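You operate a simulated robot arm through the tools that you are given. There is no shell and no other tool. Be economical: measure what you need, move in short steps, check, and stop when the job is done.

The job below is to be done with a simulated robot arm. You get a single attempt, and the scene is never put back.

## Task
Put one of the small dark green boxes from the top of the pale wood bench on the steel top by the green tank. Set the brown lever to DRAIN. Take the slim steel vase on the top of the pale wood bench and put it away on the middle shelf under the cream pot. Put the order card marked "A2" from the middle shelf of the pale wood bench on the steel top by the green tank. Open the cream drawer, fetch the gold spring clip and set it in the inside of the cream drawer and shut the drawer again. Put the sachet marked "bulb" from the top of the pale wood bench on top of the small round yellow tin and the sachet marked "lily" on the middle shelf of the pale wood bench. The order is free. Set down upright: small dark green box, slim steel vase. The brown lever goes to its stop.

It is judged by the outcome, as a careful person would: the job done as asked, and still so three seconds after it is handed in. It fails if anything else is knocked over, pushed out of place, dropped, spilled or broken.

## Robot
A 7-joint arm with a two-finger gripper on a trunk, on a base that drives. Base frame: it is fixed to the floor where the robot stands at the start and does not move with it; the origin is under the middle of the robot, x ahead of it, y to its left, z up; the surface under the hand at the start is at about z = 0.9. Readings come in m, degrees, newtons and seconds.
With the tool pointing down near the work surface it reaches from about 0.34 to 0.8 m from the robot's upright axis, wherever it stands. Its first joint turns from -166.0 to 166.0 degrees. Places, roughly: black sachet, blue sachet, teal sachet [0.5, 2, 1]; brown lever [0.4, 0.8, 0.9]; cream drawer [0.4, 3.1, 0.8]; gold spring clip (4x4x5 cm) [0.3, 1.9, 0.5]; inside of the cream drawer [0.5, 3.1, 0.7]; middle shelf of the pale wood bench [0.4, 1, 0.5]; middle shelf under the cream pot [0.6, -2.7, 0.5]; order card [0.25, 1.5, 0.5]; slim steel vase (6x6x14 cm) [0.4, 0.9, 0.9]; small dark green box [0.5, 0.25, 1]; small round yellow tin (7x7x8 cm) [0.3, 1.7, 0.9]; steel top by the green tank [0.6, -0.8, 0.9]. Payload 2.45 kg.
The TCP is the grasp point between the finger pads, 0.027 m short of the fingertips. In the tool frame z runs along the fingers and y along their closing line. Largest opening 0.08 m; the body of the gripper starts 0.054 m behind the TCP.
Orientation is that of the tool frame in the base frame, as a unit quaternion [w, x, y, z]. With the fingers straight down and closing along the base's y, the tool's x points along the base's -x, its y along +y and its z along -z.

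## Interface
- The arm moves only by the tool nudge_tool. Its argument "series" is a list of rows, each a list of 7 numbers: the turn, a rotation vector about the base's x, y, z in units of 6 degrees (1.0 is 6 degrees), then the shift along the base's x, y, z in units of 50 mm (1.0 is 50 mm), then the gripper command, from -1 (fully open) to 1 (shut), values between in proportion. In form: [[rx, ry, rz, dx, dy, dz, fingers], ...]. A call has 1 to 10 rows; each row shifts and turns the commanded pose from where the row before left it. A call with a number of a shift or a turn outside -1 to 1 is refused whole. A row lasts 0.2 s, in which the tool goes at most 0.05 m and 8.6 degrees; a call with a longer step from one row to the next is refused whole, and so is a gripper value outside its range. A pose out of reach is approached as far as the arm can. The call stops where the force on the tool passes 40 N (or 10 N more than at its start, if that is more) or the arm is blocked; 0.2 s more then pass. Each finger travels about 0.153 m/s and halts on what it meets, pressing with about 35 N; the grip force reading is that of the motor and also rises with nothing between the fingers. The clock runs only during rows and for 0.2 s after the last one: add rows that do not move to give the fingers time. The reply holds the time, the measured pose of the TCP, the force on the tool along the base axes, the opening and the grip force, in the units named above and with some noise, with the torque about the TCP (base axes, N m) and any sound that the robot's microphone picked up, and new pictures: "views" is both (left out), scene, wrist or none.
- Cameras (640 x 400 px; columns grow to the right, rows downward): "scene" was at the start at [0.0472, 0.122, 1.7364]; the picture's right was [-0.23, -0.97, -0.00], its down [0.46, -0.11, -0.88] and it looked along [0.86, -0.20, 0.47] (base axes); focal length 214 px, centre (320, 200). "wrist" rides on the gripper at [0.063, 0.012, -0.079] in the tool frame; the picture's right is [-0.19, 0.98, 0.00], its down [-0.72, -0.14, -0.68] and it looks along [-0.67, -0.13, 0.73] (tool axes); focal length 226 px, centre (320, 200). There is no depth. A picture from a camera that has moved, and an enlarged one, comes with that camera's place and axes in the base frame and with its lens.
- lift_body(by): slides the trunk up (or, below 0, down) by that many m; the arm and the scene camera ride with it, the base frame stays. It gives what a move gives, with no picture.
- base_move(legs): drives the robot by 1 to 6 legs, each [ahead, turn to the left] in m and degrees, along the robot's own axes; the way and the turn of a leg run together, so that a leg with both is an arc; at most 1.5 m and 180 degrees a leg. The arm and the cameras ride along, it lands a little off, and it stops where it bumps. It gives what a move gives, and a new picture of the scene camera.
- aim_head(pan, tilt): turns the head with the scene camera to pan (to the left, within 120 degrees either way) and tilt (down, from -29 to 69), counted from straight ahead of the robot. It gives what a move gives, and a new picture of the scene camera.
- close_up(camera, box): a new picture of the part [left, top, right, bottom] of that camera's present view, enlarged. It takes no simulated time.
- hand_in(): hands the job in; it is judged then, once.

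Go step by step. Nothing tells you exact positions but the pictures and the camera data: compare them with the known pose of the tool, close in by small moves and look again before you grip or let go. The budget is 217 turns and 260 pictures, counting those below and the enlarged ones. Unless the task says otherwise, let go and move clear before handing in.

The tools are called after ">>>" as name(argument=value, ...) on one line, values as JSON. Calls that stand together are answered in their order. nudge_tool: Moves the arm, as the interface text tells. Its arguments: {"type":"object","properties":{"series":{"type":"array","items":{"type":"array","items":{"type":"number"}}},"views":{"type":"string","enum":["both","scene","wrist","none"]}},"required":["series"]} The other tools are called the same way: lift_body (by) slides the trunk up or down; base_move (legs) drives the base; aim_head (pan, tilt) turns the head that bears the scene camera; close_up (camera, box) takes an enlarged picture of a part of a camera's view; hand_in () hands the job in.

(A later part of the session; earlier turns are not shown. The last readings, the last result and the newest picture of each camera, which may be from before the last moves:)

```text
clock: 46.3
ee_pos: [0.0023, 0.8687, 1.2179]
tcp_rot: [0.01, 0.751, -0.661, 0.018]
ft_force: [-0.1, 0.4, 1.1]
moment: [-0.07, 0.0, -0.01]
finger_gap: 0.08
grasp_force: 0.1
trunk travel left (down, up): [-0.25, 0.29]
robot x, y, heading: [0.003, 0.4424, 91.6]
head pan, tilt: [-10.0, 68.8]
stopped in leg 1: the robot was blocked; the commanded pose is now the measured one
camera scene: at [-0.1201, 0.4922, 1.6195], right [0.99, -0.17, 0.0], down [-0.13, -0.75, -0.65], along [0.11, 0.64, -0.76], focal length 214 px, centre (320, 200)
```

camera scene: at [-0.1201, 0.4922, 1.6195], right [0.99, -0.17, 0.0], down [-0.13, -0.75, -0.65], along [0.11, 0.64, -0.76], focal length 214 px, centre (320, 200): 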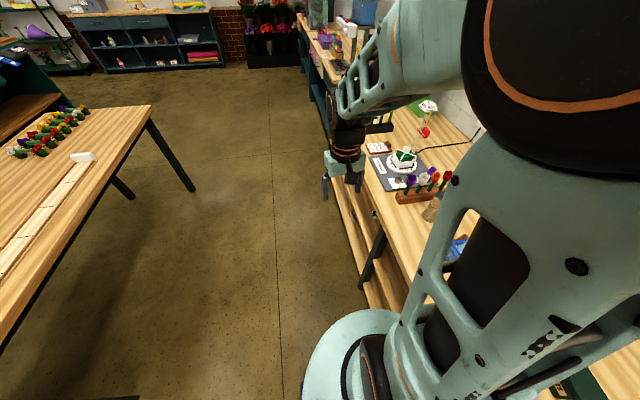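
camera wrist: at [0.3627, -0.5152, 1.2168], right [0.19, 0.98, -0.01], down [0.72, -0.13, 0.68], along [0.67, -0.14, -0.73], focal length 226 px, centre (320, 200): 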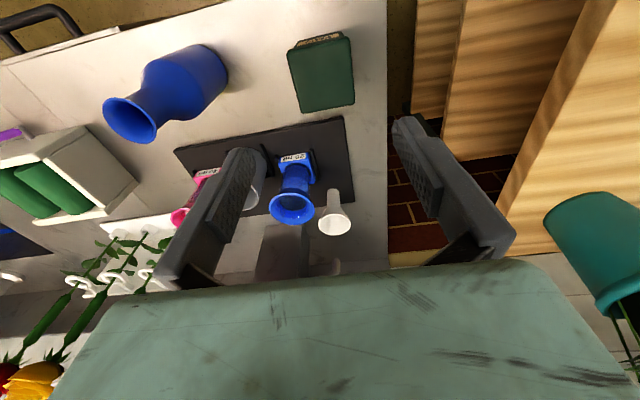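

The arm shifted relative to the base, so the head may be pressing against the arm's elbow and triggering the stops. I'll turn the head away and up first, then drive.

>>> aim_head(pan=40, tilt=20)

>>> base_move(legs=[[0, 15], [0.3, 0]])

```text
clock: 47.5
ee_pos: [0.0045, 0.8658, 1.2179]
tcp_rot: [0.01, 0.75, -0.661, 0.017]
ft_force: [0.6, 0.1, 0.2]
moment: [0.01, 0.0, 0.02]
finger_gap: 0.0799
grasp_force: 0.1
trunk travel left (down, up): [-0.25, 0.29]
robot x, y, heading: [0.0064, 0.4364, 91.3]
head pan, tilt: [40.0, 20.0]
camera scene: at [-0.1415, 0.5055, 1.6598], right [0.99, 0.1, 0.0], down [0.04, -0.39, -0.92], along [-0.09, 0.92, -0.39], focal length 214 px, centre (320, 200)
```

scene: 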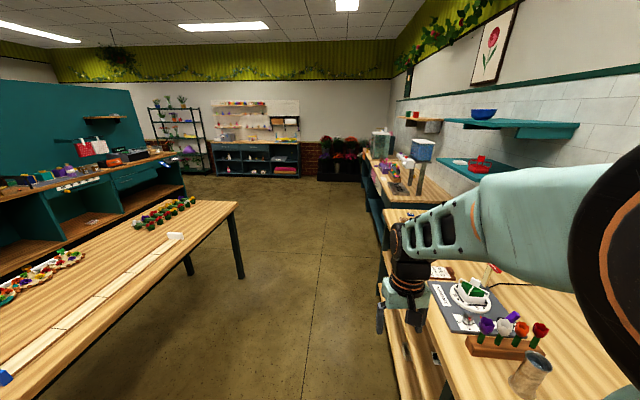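

```text
clock: 48.2
ee_pos: [0.0047, 0.8677, 1.2134]
tcp_rot: [0.016, 0.75, -0.661, 0.022]
ft_force: [0.6, 0.4, 0.6]
moment: [-0.02, 0.0, 0.02]
finger_gap: 0.0798
grasp_force: 0.0
trunk travel left (down, up): [-0.25, 0.29]
robot x, y, heading: [0.0016, 0.4415, 91.2]
head pan, tilt: [40.0, 20.0]
stopped in leg 1: the robot was blocked; the commanded pose is now the measured one
camera scene: at [-0.1466, 0.5057, 1.6625], right [0.99, 0.16, 0.0], down [0.06, -0.36, -0.93], along [-0.15, 0.92, -0.36], focal length 214 px, centre (320, 200)
```

scene: 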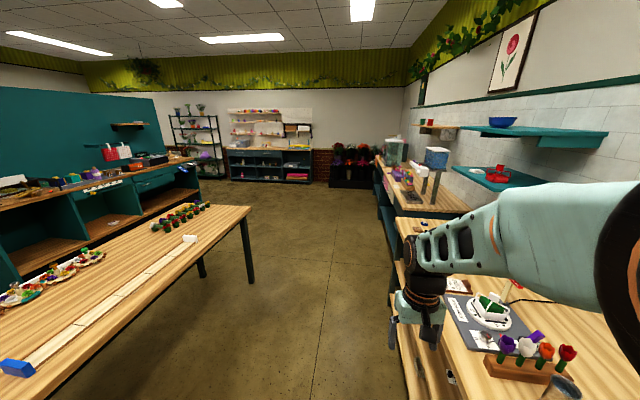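

The head's pan is blocked too (rear of the head touches the arm's shoulder). I'll move the tool to the robot's left-front, where the head was free earlier, then retry.

>>> nudge_tool(series=[[0, 0, 0, -0.9, 0.2, 0, -1], [0, 0, 0, -0.9, 0.2, 0, -1], [0, 0, 0, -0.9, 0.2, 0, -1], [0, 0, 0, -0.9, 0.2, 0, -1], [0, 0, 0, -0.9, 0.2, -0.3, -1], [0, 0, 0, 0, 0.2, -0.6, -1], [0, 0, 0, 0, 0, 0, -1]], views="none")

>>> aim_head(pan=-10, tilt=45)

>>> base_move(legs=[[0, 15]])

```text
clock: 49.8
ee_pos: [-0.2226, 0.926, 1.1715]
tcp_rot: [0.012, 0.75, -0.661, 0.02]
ft_force: [1.2, -0.4, -0.4]
moment: [0.02, 0.02, 0.01]
finger_gap: 0.0802
grasp_force: 0.0
trunk travel left (down, up): [-0.25, 0.29]
robot x, y, heading: [0.006, 0.4345, 91.2]
head pan, tilt: [40.0, 20.0]
```

```text
clock: 51.0
ee_pos: [-0.2224, 0.9254, 1.1709]
tcp_rot: [0.012, 0.751, -0.66, 0.02]
ft_force: [-0.3, -0.5, -0.2]
moment: [0.01, 0.01, -0.01]
finger_gap: 0.08
grasp_force: 0.1
trunk travel left (down, up): [-0.25, 0.29]
robot x, y, heading: [0.0076, 0.4402, 91.3]
head pan, tilt: [-10.0, 45.0]
camera scene: at [-0.1201, 0.494, 1.626], right [0.99, -0.15, 0.0], down [-0.11, -0.7, -0.71], along [0.11, 0.7, -0.71], focal length 214 px, centre (320, 200)
```

scene: 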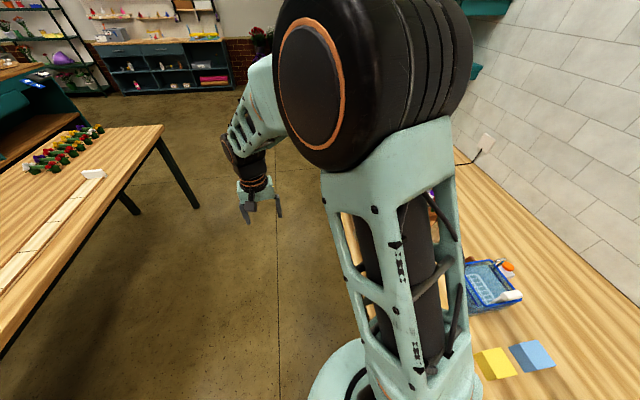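

```text
clock: 51.7
ee_pos: [-0.2247, 0.9261, 1.1723]
tcp_rot: [0.013, 0.751, -0.66, 0.02]
ft_force: [-0.2, -0.6, 0.2]
moment: [0.01, -0.03, -0.05]
finger_gap: 0.0799
grasp_force: 0.0
trunk travel left (down, up): [-0.25, 0.29]
robot x, y, heading: [0.0068, 0.4404, 91.4]
head pan, tilt: [-10.0, 45.0]
stopped in leg 1: the robot was blocked; the commanded pose is now the measured one
camera scene: at [-0.12, 0.4938, 1.626], right [0.99, -0.15, 0.0], down [-0.11, -0.7, -0.71], along [0.11, 0.7, -0.71], focal length 214 px, centre (320, 200)
```

scene: 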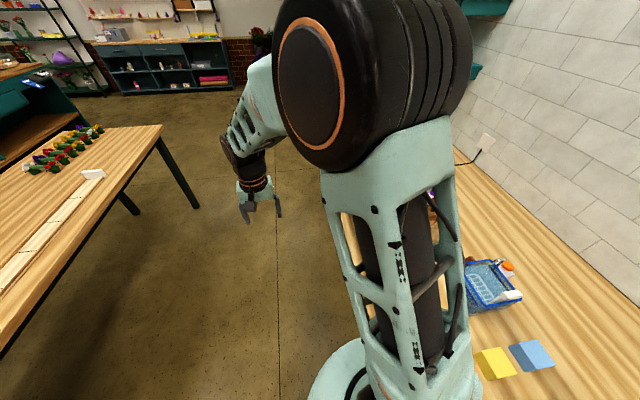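

Now it's clearly the base against the bench. Turning slightly right and reversing should move the base away from the bench.

>>> base_move(legs=[[0, -3.5], [-0.45, 0]])

```text
clock: 54.9
ee_pos: [-0.2093, 0.4911, 1.1709]
tcp_rot: [0.013, 0.73, -0.683, 0.019]
ft_force: [0.0, 0.0, -0.1]
moment: [-0.01, 0.03, 0.01]
finger_gap: 0.0799
grasp_force: 0.1
trunk travel left (down, up): [-0.25, 0.29]
robot x, y, heading: [-0.0093, -0.0055, 87.7]
head pan, tilt: [-10.0, 45.0]
camera scene: at [-0.1333, 0.0545, 1.626], right [0.98, -0.21, 0.0], down [-0.15, -0.69, -0.71], along [0.15, 0.69, -0.71], focal length 214 px, centre (320, 200)
```

scene: 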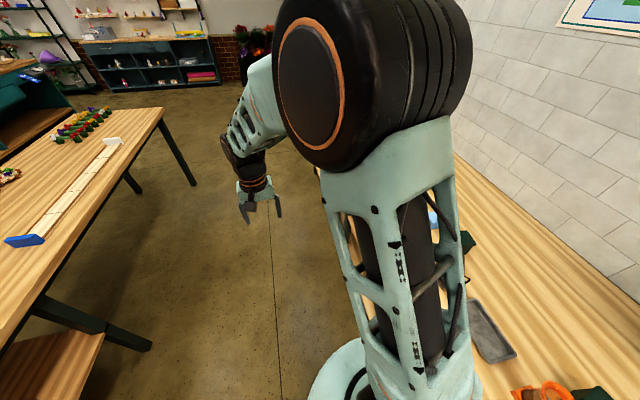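

Freed. Now turn left here, and drive forward with a gap from the bench, then face it.

>>> base_move(legs=[[0, 27], [0.35, 0], [0, -24], [0.55, 0], [0, -90]])

```text
clock: 56.1
ee_pos: [-0.2927, 0.4503, 1.1713]
tcp_rot: [0.013, 0.787, -0.617, 0.019]
ft_force: [0.2, 0.0, 0.2]
moment: [0.02, -0.03, 0.03]
finger_gap: 0.0802
grasp_force: 0.0
trunk travel left (down, up): [-0.25, 0.29]
robot x, y, heading: [-0.0096, -0.0058, 97.8]
head pan, tilt: [-10.0, 45.0]
stopped in leg 1: the robot was blocked; the commanded pose is now the measured one
camera scene: at [-0.1423, 0.0338, 1.626], right [1.0, -0.04, 0.0], down [-0.03, -0.71, -0.71], along [0.03, 0.71, -0.71], focal length 214 px, centre (320, 200)
```

scene: 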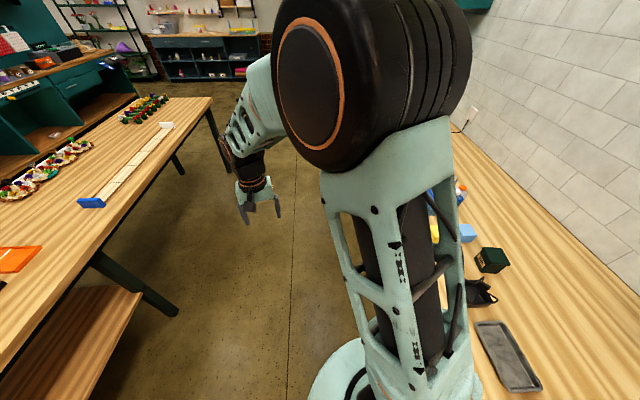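

At 97.8° I can drive forward to gain distance, then turn more.

>>> base_move(legs=[[0.5, 0], [0, 15], [0.25, 0], [0, -20], [0, -94]])

```text
clock: 59.6
ee_pos: [-0.3974, 0.917, 1.1715]
tcp_rot: [0.012, 0.814, -0.581, 0.021]
ft_force: [-0.2, -0.8, 0.0]
moment: [0.04, -0.03, -0.01]
finger_gap: 0.0799
grasp_force: 0.1
trunk travel left (down, up): [-0.25, 0.29]
robot x, y, heading: [-0.0772, 0.4828, 101.9]
head pan, tilt: [-10.0, 45.0]
stopped in leg 2: the robot was blocked; the commanded pose is now the measured one
camera scene: at [-0.211, 0.5165, 1.626], right [1.0, 0.04, 0.0], down [0.03, -0.71, -0.71], along [-0.03, 0.71, -0.71], focal length 214 px, centre (320, 200)
```

scene: 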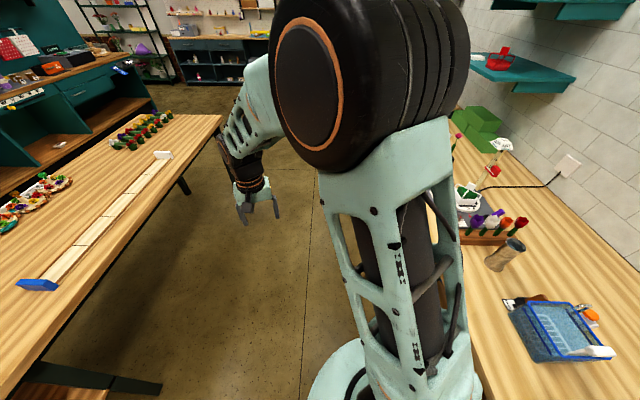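

Still blocked after 4°. I'll look at the robot's right/rear side to find the obstacle.

>>> aim_head(pan=-110, tilt=60)

>>> aim_head(pan=80, tilt=60)

```text
clock: 61.4
ee_pos: [-0.3978, 0.9182, 1.1727]
tcp_rot: [0.012, 0.813, -0.581, 0.021]
ft_force: [-0.2, 0.3, -0.3]
moment: [-0.03, 0.03, -0.03]
finger_gap: 0.0799
grasp_force: 0.1
trunk travel left (down, up): [-0.25, 0.29]
robot x, y, heading: [-0.0769, 0.4929, 102.0]
head pan, tilt: [-110.0, 60.0]
camera scene: at [-0.1423, 0.4264, 1.6065], right [-0.14, -0.99, 0.0], down [-0.86, 0.12, -0.5], along [0.5, -0.07, -0.87], focal length 214 px, centre (320, 200)
```

scene: 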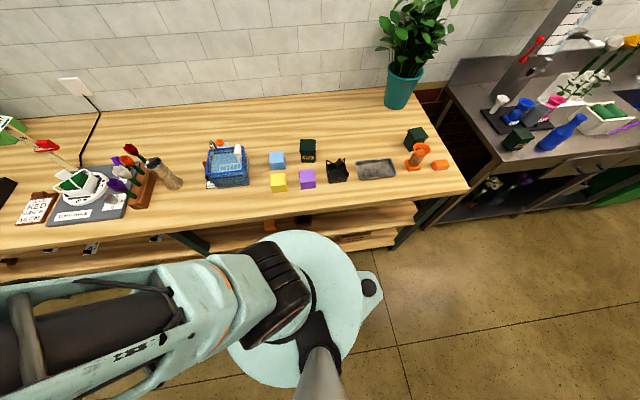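

```text
clock: 64.2
ee_pos: [-0.3981, 0.9175, 1.1712]
tcp_rot: [0.012, 0.814, -0.581, 0.021]
ft_force: [0.2, 1.0, 1.4]
moment: [-0.06, -0.02, 0.01]
finger_gap: 0.08
grasp_force: 0.0
trunk travel left (down, up): [-0.25, 0.29]
robot x, y, heading: [-0.0756, 0.4868, 102.1]
head pan, tilt: [80.0, 60.0]
camera scene: at [-0.2749, 0.4333, 1.6065], right [-0.04, 1.0, 0.0], down [0.87, 0.03, -0.5], along [-0.5, -0.02, -0.87], focal length 214 px, centre (320, 200)
```

scene: 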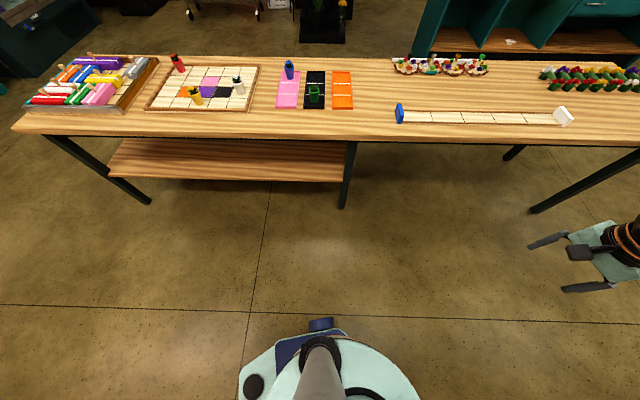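

I see now: the base is a wide disc with a rear tail that catches on the bench front and legs. I need more distance from the bench before turning; driving forward at this angle gives it.

>>> base_move(legs=[[0.35, 0], [0, 20], [0.2, 0], [0, -122]])

```text
clock: 67.4
ee_pos: [-0.5618, 1.1811, 1.171]
tcp_rot: [0.008, 0.873, -0.488, 0.022]
ft_force: [-0.3, 0.5, -0.3]
moment: [0.01, 0.0, -0.02]
finger_gap: 0.0801
grasp_force: 0.0
trunk travel left (down, up): [-0.25, 0.29]
robot x, y, heading: [-0.1509, 0.8324, 112.9]
head pan, tilt: [80.0, 60.0]
stopped in leg 2: the robot was blocked; the commanded pose is now the measured one
camera scene: at [-0.3366, 0.7414, 1.6064], right [-0.22, 0.97, 0.0], down [0.84, 0.19, -0.5], along [-0.49, -0.11, -0.87], focal length 214 px, centre (320, 200)
```

scene: 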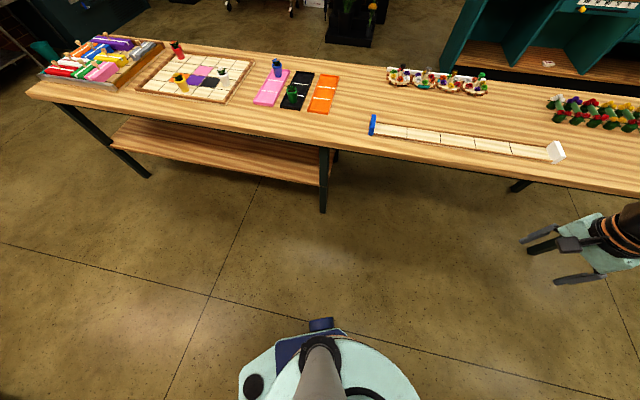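

>>> base_move(legs=[[0.3, 0], [0, -113]])

```text
clock: 74.3
ee_pos: [0.2104, 1.3542, 1.1717]
tcp_rot: [-0.022, -0.08, 0.997, -0.005]
ft_force: [0.2, -0.2, -0.3]
moment: [-0.01, -0.03, 0.0]
finger_gap: 0.0801
grasp_force: 0.1
trunk travel left (down, up): [-0.25, 0.29]
robot x, y, heading: [-0.2692, 1.1073, 0.6]
head pan, tilt: [80.0, 60.0]
camera scene: at [-0.2773, 1.3133, 1.6065], right [0.99, -0.17, 0.0], down [-0.14, -0.85, -0.5], along [0.08, 0.49, -0.87], focal length 214 px, centre (320, 200)
```

scene: 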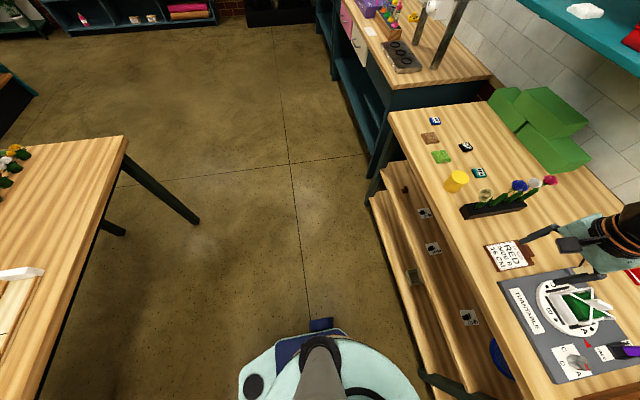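

Now free, facing the bench at (-0.27, 1.11). Great view of cards, tin and sachets — zooming.

>>> close_up(camera="scene", box=[380, 90, 560, 202])

>>> close_up(camera="scene", box=[370, 160, 530, 400])

>>> aim_head(pan=10, tilt=50)

```text
3.56 times, centred on (470, 146) of scene
camera zoom: at [-0.2773, 1.3133, 1.6065], right [0.99, -0.17, 0.0], down [-0.14, -0.85, -0.5], along [0.08, 0.49, -0.87], focal length 763 px, centre (-213, 392)
```

zoom: 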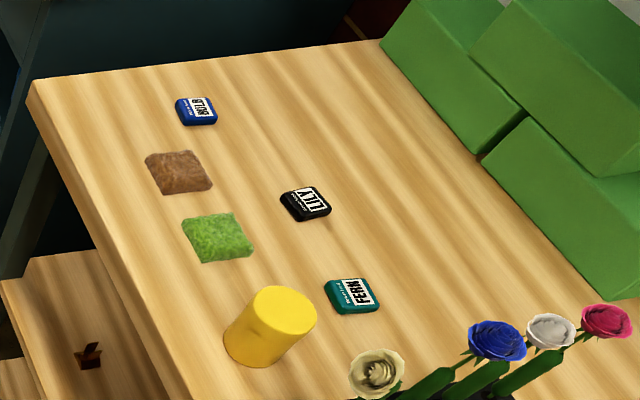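

```text
1.67 times, centred on (450, 280) of scene
camera zoom: at [-0.2773, 1.3133, 1.6065], right [0.99, -0.17, 0.0], down [-0.14, -0.85, -0.5], along [0.08, 0.49, -0.87], focal length 358 px, centre (103, 67)
```

zoom: 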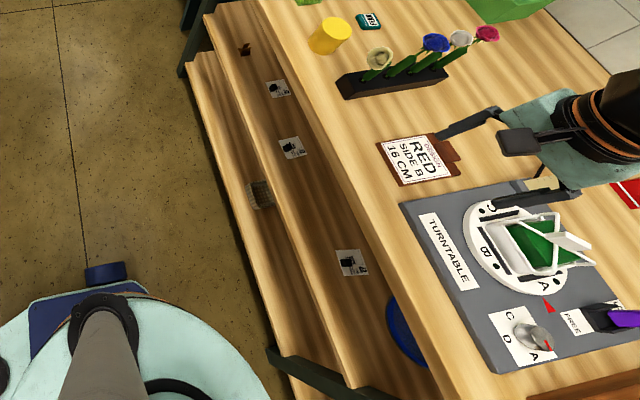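

```text
clock: 75.7
ee_pos: [0.2102, 1.3534, 1.1728]
tcp_rot: [-0.022, -0.081, 0.996, -0.005]
ft_force: [-0.6, 0.0, 0.0]
moment: [0.03, -0.01, 0.01]
finger_gap: 0.0802
grasp_force: 0.0
trunk travel left (down, up): [-0.25, 0.29]
robot x, y, heading: [-0.2706, 1.11, 0.4]
head pan, tilt: [10.0, 50.0]
camera scene: at [-0.2127, 1.2617, 1.6191], right [0.18, -0.98, 0.0], down [-0.75, -0.14, -0.64], along [0.63, 0.12, -0.77], focal length 214 px, centre (320, 200)
```

scene: 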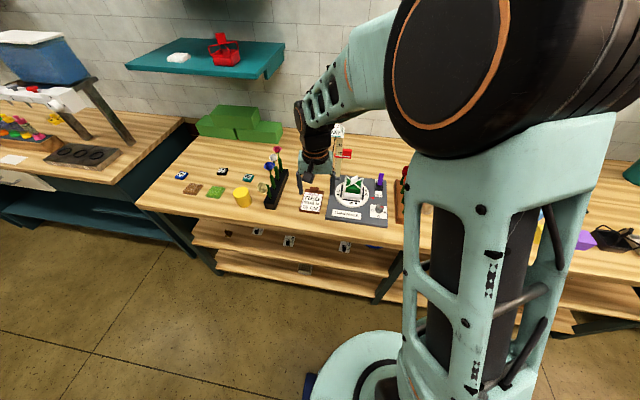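

Positions: bulb ≈(0.40,2.04), lily ≈(0.46,1.86), fern ≈(0.44,1.72), tin ≈(0.29,1.67), clip ≈(0.33,1.90) on the shelf. First the lever near (0.4,0.8): bring the tool there (also straightening it) to see.

>>> nudge_tool(series=[[0.13, -0.41, -0.8, 0, -0.9, 0.3, -1], [0, 0, -0.73, 0, -0.9, 0.3, -1], [0, 0, 0, 0, -0.9, 0, -1], [0, 0, 0, 0, -0.9, 0, -1], [0, 0, 0, 0, -0.9, 0, -1], [0, 0, 0, 0, -0.9, 0, -1], [0, 0, 0, 0, -0.9, 0, -1], [0, 0, 0, 0, -0.9, 0, -1], [0, 0, 0, 0, 0, 0, -1]], views="both")

```text
clock: 77.7
ee_pos: [0.2105, 0.9932, 1.2004]
tcp_rot: [-0.001, 0.0, 1.0, 0.002]
ft_force: [0.2, 0.6, 0.6]
moment: [-0.01, 0.0, -0.01]
finger_gap: 0.0799
grasp_force: 0.1
trunk travel left (down, up): [-0.25, 0.29]
robot x, y, heading: [-0.2689, 1.1106, 0.3]
head pan, tilt: [10.0, 50.0]
camera scene: at [-0.2127, 1.2615, 1.6191], right [0.18, -0.98, 0.0], down [-0.75, -0.14, -0.64], along [0.63, 0.12, -0.77], focal length 214 px, centre (320, 200)
camera wrist: at [0.1462, 1.0079, 1.2802], right [0.19, 0.98, 0.0], down [0.72, -0.14, 0.68], along [0.67, -0.13, -0.73], focal length 226 px, centre (320, 200)
```

scene: 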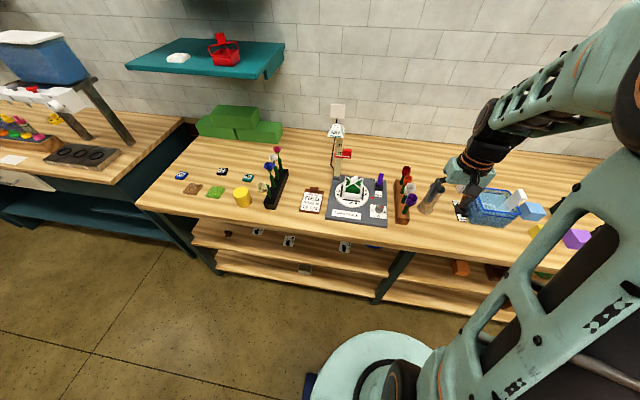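
wrist: 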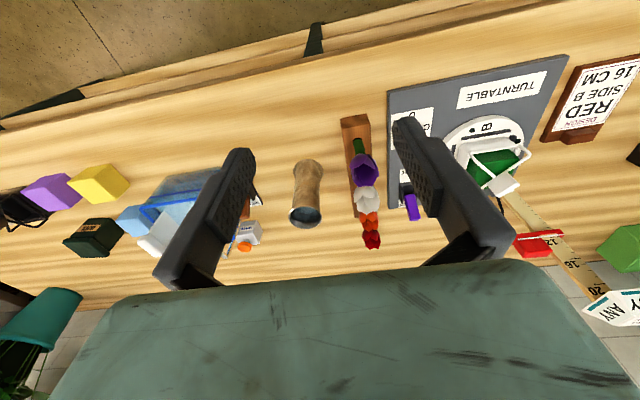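

The slim vase stands by the tulips. The lever should be at the left side of the blue bath; zooming.

>>> close_up(camera="scene", box=[400, 150, 560, 250])

>>> close_up(camera="wrist", box=[120, 140, 340, 280])

```text
4.00 times, centred on (480, 200) of scene
camera zoom: at [-0.2127, 1.2615, 1.6191], right [0.18, -0.98, 0.0], down [-0.75, -0.14, -0.64], along [0.63, 0.12, -0.77], focal length 858 px, centre (-320, 200)
```

zoom: 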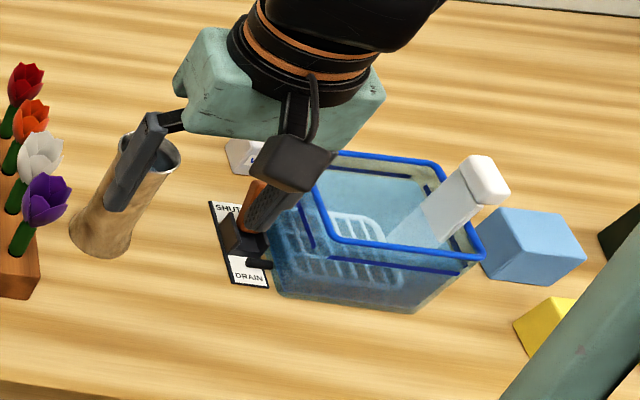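

```text
2.86 times, centred on (230, 210) of wrist
camera zoom: at [0.1462, 1.0079, 1.2802], right [0.19, 0.98, 0.0], down [0.72, -0.14, 0.68], along [0.67, -0.13, -0.73], focal length 646 px, centre (577, 171)
```

zoom: 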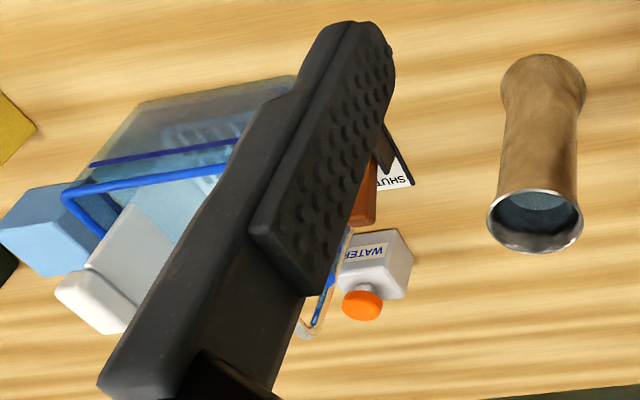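

The plate reads SHUT (far) and DRAIN (near); the brown lever now points to SHUT. I'll drive a bit closer, then bring the wrist camera over it.

>>> base_move(legs=[[0.1, 0]])

>>> nudge_tool(series=[[0, 0, 0, -0.6, -0.8, 0, -1], [0, 0, 0, -0.6, -0.8, 0, -1], [0, 0, 0, 0, -0.9, 0, -1], [0, 0, 0, 0, -0.9, 0, -1], [0, 0, 0, 0, -0.9, -0.3, -1], [0, 0, 0, 0, 0, -0.5, -1], [0, 0, 0, 0, 0, 0, -1]], views="wrist")

>>> close_up(camera="wrist", box=[230, 40, 430, 190])

```text
clock: 78.9
ee_pos: [0.311, 0.9952, 1.2004]
tcp_rot: [-0.002, 0.0, 1.0, 0.001]
ft_force: [-0.8, 0.3, -0.3]
moment: [0.04, 0.07, -0.02]
finger_gap: 0.08
grasp_force: 0.0
trunk travel left (down, up): [-0.25, 0.29]
robot x, y, heading: [-0.1662, 1.1123, 0.5]
head pan, tilt: [10.0, 50.0]
camera scene: at [-0.1115, 1.2622, 1.619], right [0.18, -0.98, 0.0], down [-0.75, -0.14, -0.64], along [0.63, 0.12, -0.77], focal length 214 px, centre (320, 200)
```

scene: 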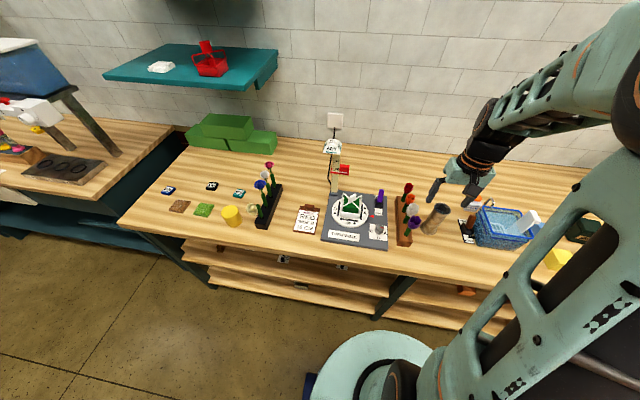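

```text
clock: 80.5
ee_pos: [0.2501, 0.7793, 1.1612]
tcp_rot: [-0.001, 0.0, 1.0, 0.0]
ft_force: [-0.2, -0.4, -0.4]
moment: [0.02, -0.03, 0.03]
finger_gap: 0.0801
grasp_force: 0.0
trunk travel left (down, up): [-0.25, 0.29]
robot x, y, heading: [-0.1715, 1.1137, 0.6]
head pan, tilt: [10.0, 50.0]
camera wrist: at [0.1854, 0.7927, 1.2396], right [0.19, 0.98, 0.0], down [0.72, -0.14, 0.68], along [0.67, -0.13, -0.73], focal length 226 px, centre (320, 200)
```

wrist: 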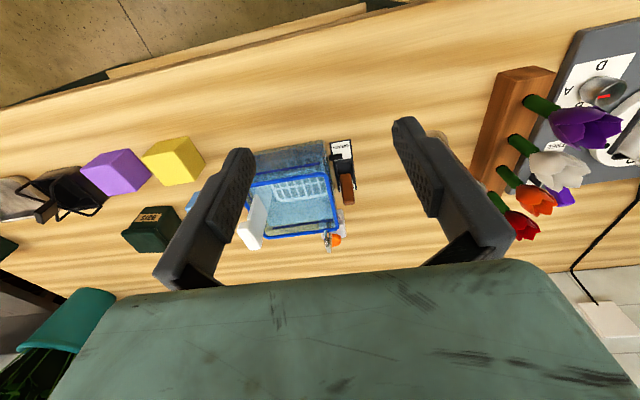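

```text
2.67 times, centred on (330, 115) of wrist
camera zoom: at [0.1854, 0.7927, 1.2396], right [0.19, 0.98, 0.0], down [0.72, -0.14, 0.68], along [0.67, -0.13, -0.73], focal length 603 px, centre (293, 427)
```

zoom: 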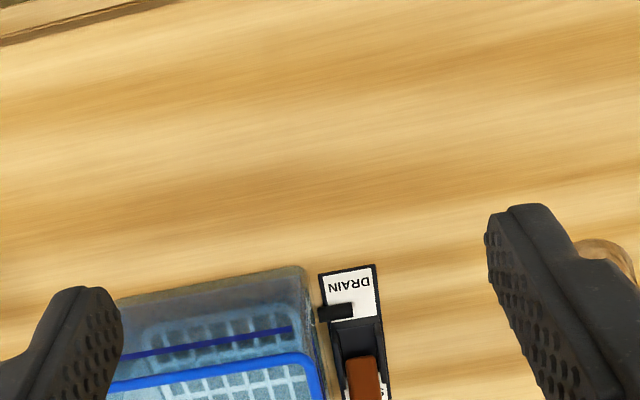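

>>> close_up(camera="wrist", box=[300, 120, 400, 260])

>>> close_up(camera="scene", box=[430, 180, 530, 260])

```text
2.86 times, centred on (350, 190) of wrist
camera zoom: at [0.1854, 0.7927, 1.2396], right [0.19, 0.98, 0.0], down [0.72, -0.14, 0.68], along [0.67, -0.13, -0.73], focal length 646 px, centre (234, 229)
```

zoom: 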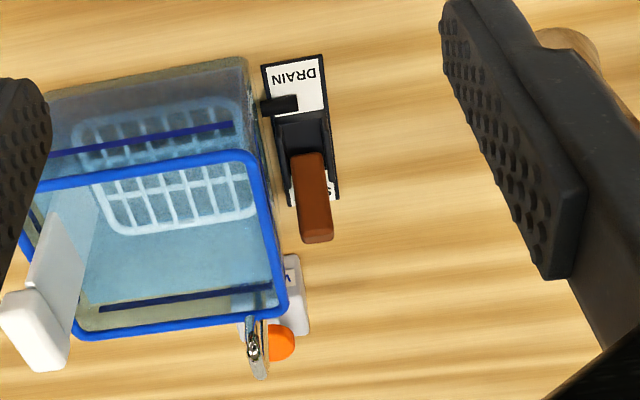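

```text
5.00 times, centred on (480, 220) of scene
camera zoom: at [-0.1134, 1.2626, 1.6191], right [0.18, -0.98, 0.0], down [-0.75, -0.14, -0.64], along [0.63, 0.12, -0.77], focal length 1072 px, centre (-480, 100)
```

zoom: 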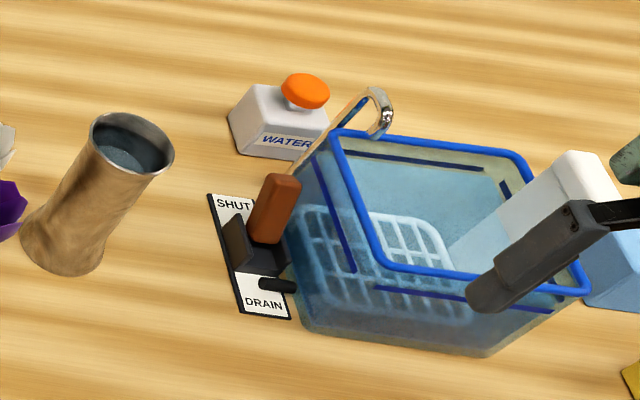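

The handle's tip is at about (0.45, 0.79, 0.965), pivot near (0.41, 0.79, 0.915), tight beside the bath rim. I'll shut the fingers, turn the gripper 90° so its narrow side faces the bath, and hook the handle from behind.

>>> nudge_tool(series=[[0, 0, -1, 0.4, 0.03, 0, 1], [0, 0, -1, 0.4, 0.03, 0, 1], [0, 0, -1, 0.4, 0.03, 0, 1], [0, 0, -1, 0.4, 0.03, 0, 1], [0, 0, -1, 0.4, 0.03, 0, 1], [0, 0, -1, 0.4, 0.03, 0, 1], [0, 0, -1, 0.4, 0.03, 0, 1], [0, 0, -1, 0.4, 0.03, 0, 1], [0, 0, -1, 0.4, 0.03, 0, 1], [0, 0, -1, 0.4, 0.03, 0, 1]], views="none")

>>> nudge_tool(series=[[0, 0, -1, 0.4, 0, 0, 1], [0, 0, -1, 0.4, 0, 0, 1], [0, 0, -1, 0, 0, 0, 1], [0, 0, -1, 0, 0, -0.5, 1], [0, 0, -1, 0, 0, -0.7, 1], [0, 0, 0, 0, 0, 0, 1]], views="both")

```text
clock: 82.7
ee_pos: [0.4513, 0.7937, 1.1609]
tcp_rot: [0.0, 0.501, 0.865, 0.001]
ft_force: [-0.8, 0.9, 0.6]
moment: [0.01, -0.01, 0.01]
finger_gap: 0.0
grasp_force: 30.2
trunk travel left (down, up): [-0.25, 0.29]
robot x, y, heading: [-0.1688, 1.1132, 0.6]
head pan, tilt: [10.0, 50.0]
```

```text
clock: 84.1
ee_pos: [0.4894, 0.7947, 1.1001]
tcp_rot: [0.0, 0.708, 0.707, 0.0]
ft_force: [-0.2, -0.7, -0.4]
moment: [-0.01, -0.01, 0.02]
finger_gap: 0.0
grasp_force: 29.8
trunk travel left (down, up): [-0.25, 0.29]
robot x, y, heading: [-0.1722, 1.1079, 0.6]
head pan, tilt: [10.0, 50.0]
camera scene: at [-0.1132, 1.2623, 1.6191], right [0.18, -0.98, 0.0], down [-0.75, -0.14, -0.64], along [0.63, 0.12, -0.77], focal length 214 px, centre (320, 200)
camera wrist: at [0.5012, 0.8607, 1.1789], right [0.98, -0.19, 0.0], down [-0.14, -0.72, 0.68], along [-0.13, -0.67, -0.73], focal length 226 px, centre (320, 200)
```

scene: 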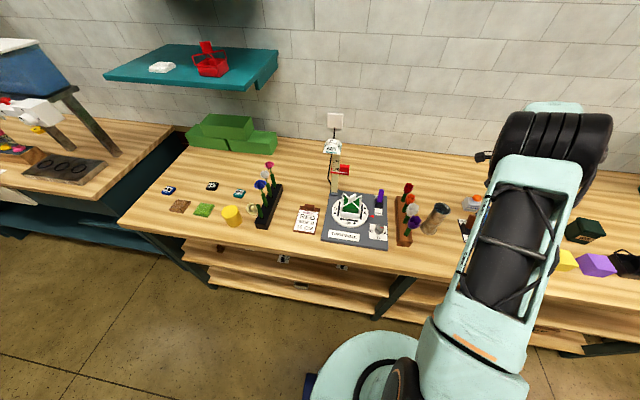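
wrist: 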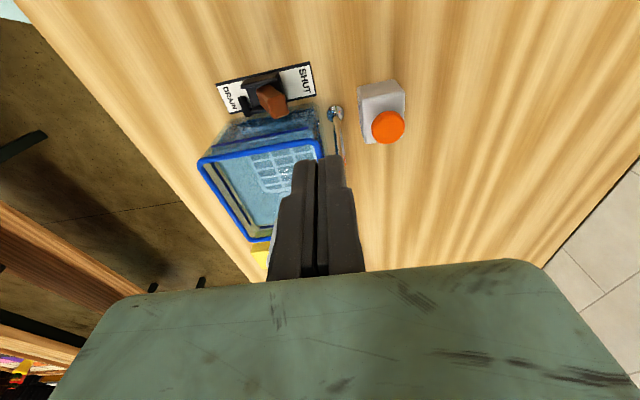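

>>> close_up(camera="wrist", box=[190, 50, 430, 200])

>>> close_up(camera="scene", box=[430, 180, 530, 260])

```text
2.67 times, centred on (310, 125) of wrist
camera zoom: at [0.5012, 0.8607, 1.1789], right [0.98, -0.19, 0.0], down [-0.14, -0.72, 0.68], along [-0.13, -0.67, -0.73], focal length 603 px, centre (347, 400)
```

zoom: 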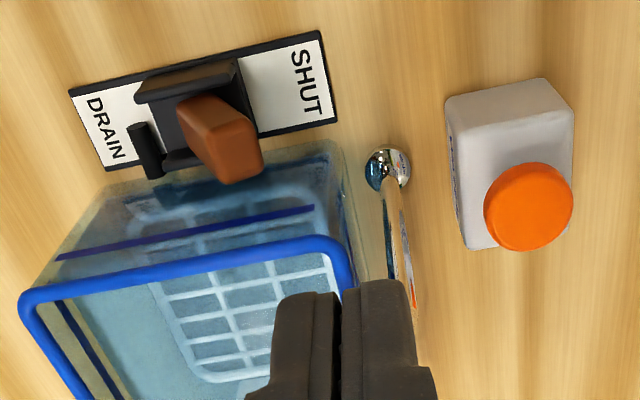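

```text
5.00 times, centred on (480, 220) of scene
camera zoom: at [-0.1132, 1.2623, 1.6191], right [0.18, -0.98, 0.0], down [-0.75, -0.14, -0.64], along [0.63, 0.12, -0.77], focal length 1072 px, centre (-480, 100)
```

zoom: 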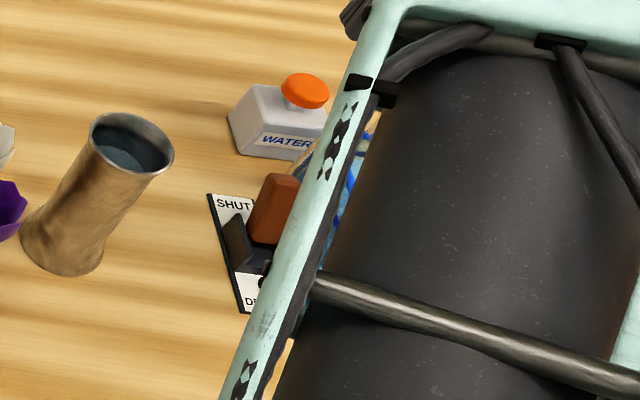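

The chrome rod stands at y≈0.748, still clear. Lowering behind the handle.

>>> nudge_tool(series=[[0, 0, 0, 0, 0.08, -0.9, 1], [0, 0, 0, 0, 0, -0.9, 1], [0, 0, 0, 0, 0, -0.8, 1], [0, 0, 0, 0, 0, 0, 1]], views="wrist")

```text
clock: 85.1
ee_pos: [0.4911, 0.7982, 0.9696]
tcp_rot: [0.0, 0.707, 0.707, 0.001]
ft_force: [0.5, 0.3, 0.1]
moment: [0.01, 0.04, 0.02]
finger_gap: 0.0001
grasp_force: 30.1
trunk travel left (down, up): [-0.25, 0.29]
robot x, y, heading: [-0.1677, 1.11, 0.5]
head pan, tilt: [10.0, 50.0]
camera wrist: at [0.5014, 0.8637, 1.0485], right [0.98, -0.19, 0.0], down [-0.14, -0.72, 0.68], along [-0.13, -0.67, -0.73], focal length 226 px, centre (320, 200)
```

wrist: 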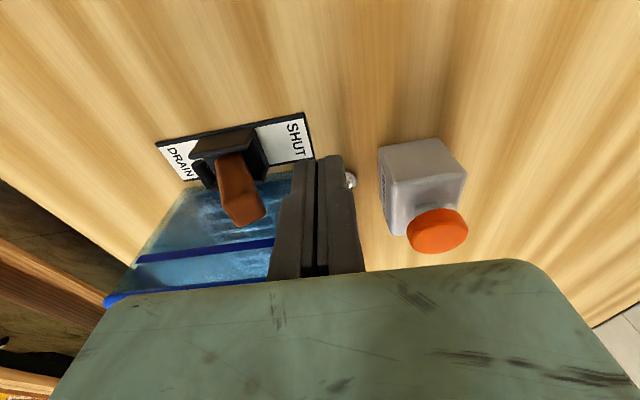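

Fingers are behind the handle. Pulling toward DRAIN.

>>> nudge_tool(series=[[0, 0, 0, -0.3, 0, 0, 1], [0, 0, 0, -0.3, 0, 0, 1], [0, 0, 0, -0.3, 0, 0, 1], [0, 0, 0, -0.3, 0, 0, 1], [0, 0, 0, -0.3, 0, 0, 1], [0, 0, 0, 0, 0, 0, 1]], views="wrist")

```text
clock: 86.3
ee_pos: [0.4246, 0.8008, 0.9758]
tcp_rot: [0.01, 0.705, 0.709, 0.006]
ft_force: [10.7, 0.6, 4.0]
moment: [-0.02, -0.11, 0.03]
finger_gap: 0.0
grasp_force: 29.5
trunk travel left (down, up): [-0.25, 0.29]
robot x, y, heading: [-0.1686, 1.1146, 0.4]
head pan, tilt: [10.0, 50.0]
stopped in row 6: the force on the tool passed its limit at 45 N (the readings are from after the stop); the commanded pose is now the measured one
camera wrist: at [0.4348, 0.866, 1.0545], right [0.98, -0.19, 0.02], down [-0.15, -0.72, 0.68], along [-0.11, -0.67, -0.73], focal length 226 px, centre (320, 200)
```

wrist: 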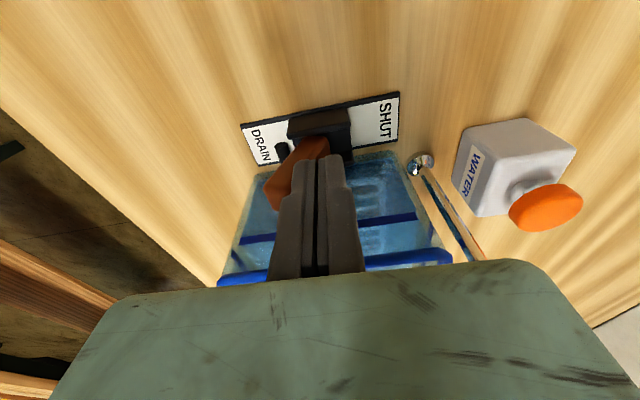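

The handle has gone past vertical. I'll back off a bit and look at where it rests.

>>> nudge_tool(series=[[0, 0, 0, 0.5, 0, 0, 1], [0, 0, 0, 0.5, 0, 0.3, 1], [0, 0, 0, 0, 0, 0, 1]], views="wrist")

>>> close_up(camera="wrist", box=[140, 80, 380, 260])

```text
clock: 87.1
ee_pos: [0.4752, 0.8, 0.9897]
tcp_rot: [0.007, 0.705, 0.709, 0.005]
ft_force: [-0.2, 0.0, 0.1]
moment: [0.03, -0.01, 0.01]
finger_gap: 0.0
grasp_force: 30.2
trunk travel left (down, up): [-0.25, 0.29]
robot x, y, heading: [-0.174, 1.1105, 0.6]
head pan, tilt: [10.0, 50.0]
camera wrist: at [0.4841, 0.8655, 1.0685], right [0.98, -0.19, 0.02], down [-0.15, -0.72, 0.68], along [-0.12, -0.67, -0.73], focal length 226 px, centre (320, 200)
```

wrist: 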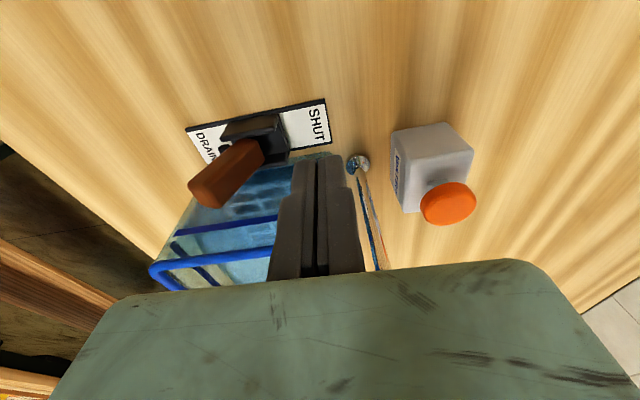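

```text
2.22 times, centred on (260, 170) of wrist
camera zoom: at [0.4841, 0.8655, 1.0685], right [0.98, -0.19, 0.02], down [-0.15, -0.72, 0.68], along [-0.12, -0.67, -0.73], focal length 502 px, centre (453, 267)
```

zoom: 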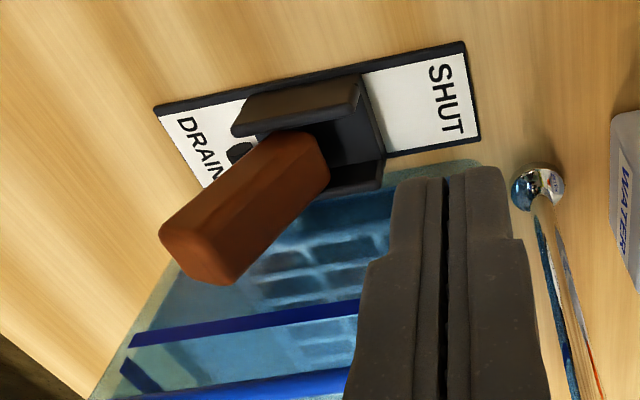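

The handle now leans toward DRAIN by about the same angle as it leaned to SHUT. One more push to confirm it's at the stop.

>>> nudge_tool(series=[[0, 0, 0, -0.4, 0, -0.35, 1], [0, 0, 0, -0.5, 0, 0, 1], [0, 0, 0, -0.12, 0, 0, 1], [0, 0, 0, -0.12, 0, 0, 1], [0, 0, 0, -0.12, 0, 0, 1], [0, 0, 0, 0, 0, 0, 1]], views="none")

>>> nudge_tool(series=[[0, 0, 0, 0.5, 0, 0, 1], [0, 0, 0, 0.6, 0, 0.5, 1], [0, 0, 0, 0, 0, 1, 1], [0, 0, 0, 0, 0, 0.9, 1]], views="wrist")

```text
clock: 88.2
ee_pos: [0.4253, 0.8019, 0.9759]
tcp_rot: [0.016, 0.705, 0.709, 0.009]
ft_force: [7.6, 0.0, 6.3]
moment: [-0.06, -0.07, -0.02]
finger_gap: 0.0
grasp_force: 29.5
trunk travel left (down, up): [-0.25, 0.29]
robot x, y, heading: [-0.1674, 1.1065, 0.4]
head pan, tilt: [10.0, 50.0]
stopped in row 5: the force on the tool passed its limit at 45 N (the readings are from after the stop); the commanded pose is now the measured one
```

```text
clock: 89.2
ee_pos: [0.4788, 0.8019, 1.0962]
tcp_rot: [0.014, 0.704, 0.71, 0.009]
ft_force: [-0.4, -0.1, 0.7]
moment: [0.0, 0.02, 0.05]
finger_gap: 0.0
grasp_force: 30.0
trunk travel left (down, up): [-0.25, 0.29]
robot x, y, heading: [-0.1705, 1.1119, 0.5]
head pan, tilt: [10.0, 50.0]
camera wrist: at [0.4875, 0.8673, 1.1743], right [0.98, -0.19, 0.03], down [-0.16, -0.71, 0.68], along [-0.1, -0.68, -0.73], focal length 226 px, centre (320, 200)
```

wrist: 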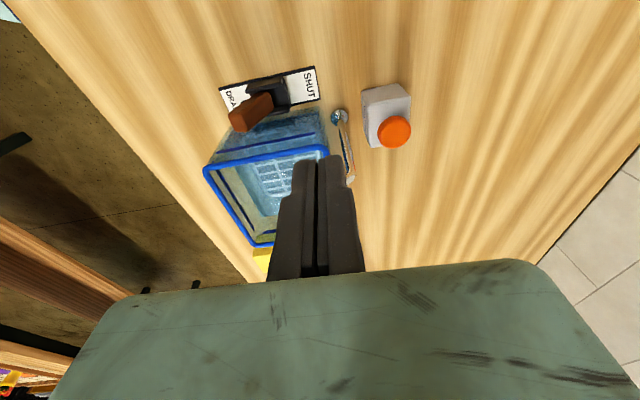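

Same stop position, so the lever is at DRAIN. Next the sachets: retract and straighten the tool, then drive left.

>>> nudge_tool(series=[[0.07, 0.31, 1, -0.5, 0, 0.7, 1], [0, 0, 1, -0.7, 0, 0.6, 1], [0, 0, 1, -0.9, 0, 0.3, 1], [0, 0, 1, -0.9, 0, 0, 0], [0, 0, 1, -0.9, 0, 0, -1], [0, 0, 1, -0.9, 0, 0, -1], [0, 0, 1, -0.7, 0.5, 0, -1], [0, 0, 1, 0, 0.9, 0, -1], [0, 0, 1, 0, 0.9, 0, -1], [0, 0, 1, 0, 0.9, 0, -1]], views="none")

>>> nudge_tool(series=[[0, 0, 1, 0, 0.9, 0, -1], [0, 0, 1, 0, 0.9, 0, -1], [0, 0, 1, 0, 0.9, 0, -1], [0, 0, 1, 0, 0.9, 0, -1], [0, 0, 1, 0, 0.9, 0, -1], [0, 0, 0, 0, 0.9, 0, -1], [0, 0, 0, 0, 0.9, 0, -1]], views="none")

>>> base_move(legs=[[-0.12, 0], [0, 90], [0.68, 0], [0, -90]])

```text
clock: 91.4
ee_pos: [0.2019, 0.963, 1.1739]
tcp_rot: [0.0, 0.254, 0.967, 0.0]
ft_force: [-0.4, -0.4, 0.0]
moment: [0.01, -0.02, 0.01]
finger_gap: 0.0798
grasp_force: 0.2
trunk travel left (down, up): [-0.25, 0.29]
robot x, y, heading: [-0.172, 1.1107, 0.8]
head pan, tilt: [10.0, 50.0]
```

```text
clock: 93.0
ee_pos: [0.203, 1.2709, 1.1612]
tcp_rot: [-0.019, 0.006, 1.0, -0.005]
ft_force: [-0.8, 0.5, -0.3]
moment: [-0.01, 0.0, 0.0]
finger_gap: 0.0799
grasp_force: 0.0
trunk travel left (down, up): [-0.25, 0.29]
robot x, y, heading: [-0.1676, 1.1112, 0.3]
head pan, tilt: [10.0, 50.0]
```

```text
clock: 105.4
ee_pos: [0.0758, 1.9576, 1.167]
tcp_rot: [-0.013, -0.007, 1.0, -0.003]
ft_force: [-1.1, -0.5, -0.9]
moment: [-0.04, -0.01, 0.0]
finger_gap: 0.0799
grasp_force: 0.1
trunk travel left (down, up): [-0.25, 0.29]
robot x, y, heading: [-0.2919, 1.7936, 1.3]
head pan, tilt: [10.0, 50.0]
camera scene: at [-0.2536, 1.9574, 1.6088], right [0.44, -0.9, 0.0], down [-0.76, -0.38, -0.53], along [0.47, 0.23, -0.85], focal length 214 px, centre (320, 200)
```

scene: 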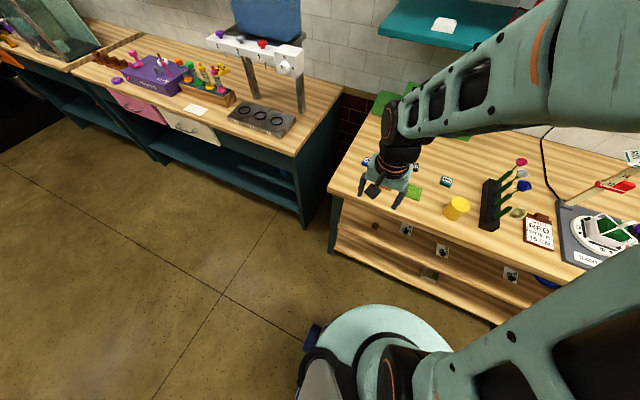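

Well placed. Driving a bit closer and moving the tool over the sachets.

>>> base_move(legs=[[0.1, 0]])

>>> nudge_tool(series=[[0.05, -0.25, 0.1, 0.9, 0.2, 0, -1], [0, 0, 0, 0.9, 0.2, 0, -1], [0, 0, 0, 0.5, 0, -0.6, -1], [0, 0, 0, 0, 0, 0, -1]], views="wrist")

```text
clock: 106.5
ee_pos: [0.1758, 1.9603, 1.1644]
tcp_rot: [-0.014, -0.006, 1.0, -0.004]
ft_force: [0.2, -0.3, -0.1]
moment: [0.0, 0.06, 0.02]
finger_gap: 0.0802
grasp_force: 0.0
trunk travel left (down, up): [-0.25, 0.29]
robot x, y, heading: [-0.1948, 1.7901, 1.3]
head pan, tilt: [10.0, 50.0]
camera scene: at [-0.1498, 1.9605, 1.6114], right [0.44, -0.9, 0.0], down [-0.74, -0.36, -0.56], along [0.5, 0.25, -0.83], focal length 214 px, centre (320, 200)
```

scene: 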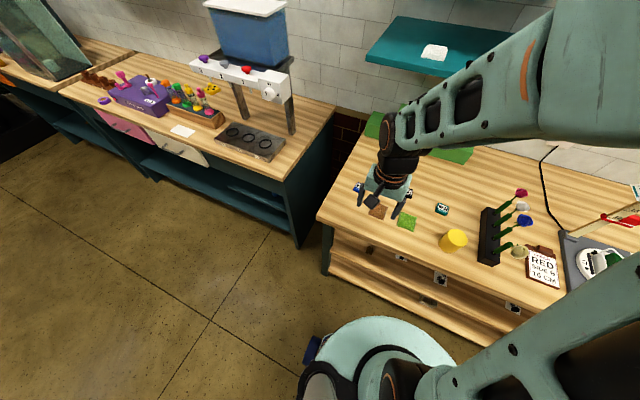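

```text
clock: 107.5
ee_pos: [0.2906, 1.9817, 1.133]
tcp_rot: [-0.001, -0.012, 1.0, -0.001]
ft_force: [-0.4, 0.8, 0.4]
moment: [-0.01, 0.04, -0.02]
finger_gap: 0.0801
grasp_force: 0.0
trunk travel left (down, up): [-0.25, 0.29]
robot x, y, heading: [-0.1926, 1.791, 1.3]
head pan, tilt: [10.0, 50.0]
camera wrist: at [0.2264, 1.9935, 1.2135], right [0.17, 0.99, 0.0], down [0.72, -0.12, 0.68], along [0.67, -0.12, -0.73], focal length 226 px, centre (320, 200)
```

wrist: 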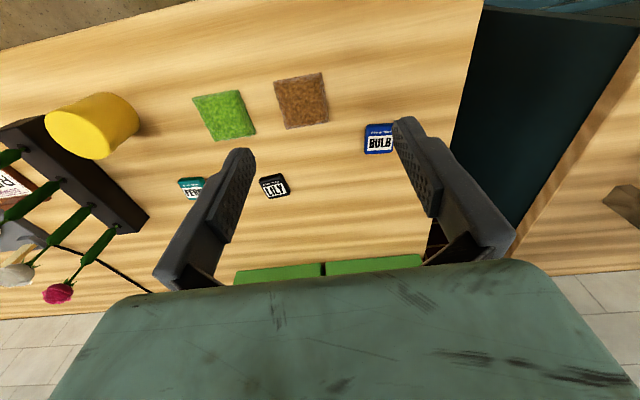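

>>> nudge_tool(series=[[0, 0, 0.2, 0.9, 0.8, -0.2, -1], [0, 0, 0, 0.6, 0.5, -0.6, -1], [0, 0, 0, 0, 0, -0.8, -1], [0, 0, 0, 0, 0, 0, -1]], views="wrist")

>>> close_up(camera="wrist", box=[240, 60, 400, 180])

```text
refused: row 1 steps farther than a row can; nothing moved
```

```text
3.33 times, centred on (320, 120) of wrist
camera zoom: at [0.2264, 1.9935, 1.2135], right [0.17, 0.99, 0.0], down [0.72, -0.12, 0.68], along [0.67, -0.12, -0.73], focal length 754 px, centre (320, 467)
```

zoom: 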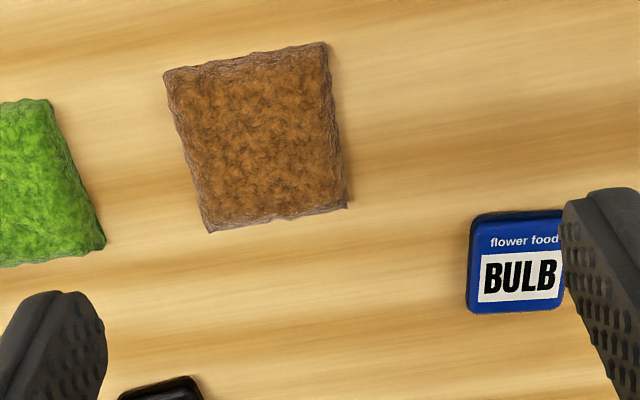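

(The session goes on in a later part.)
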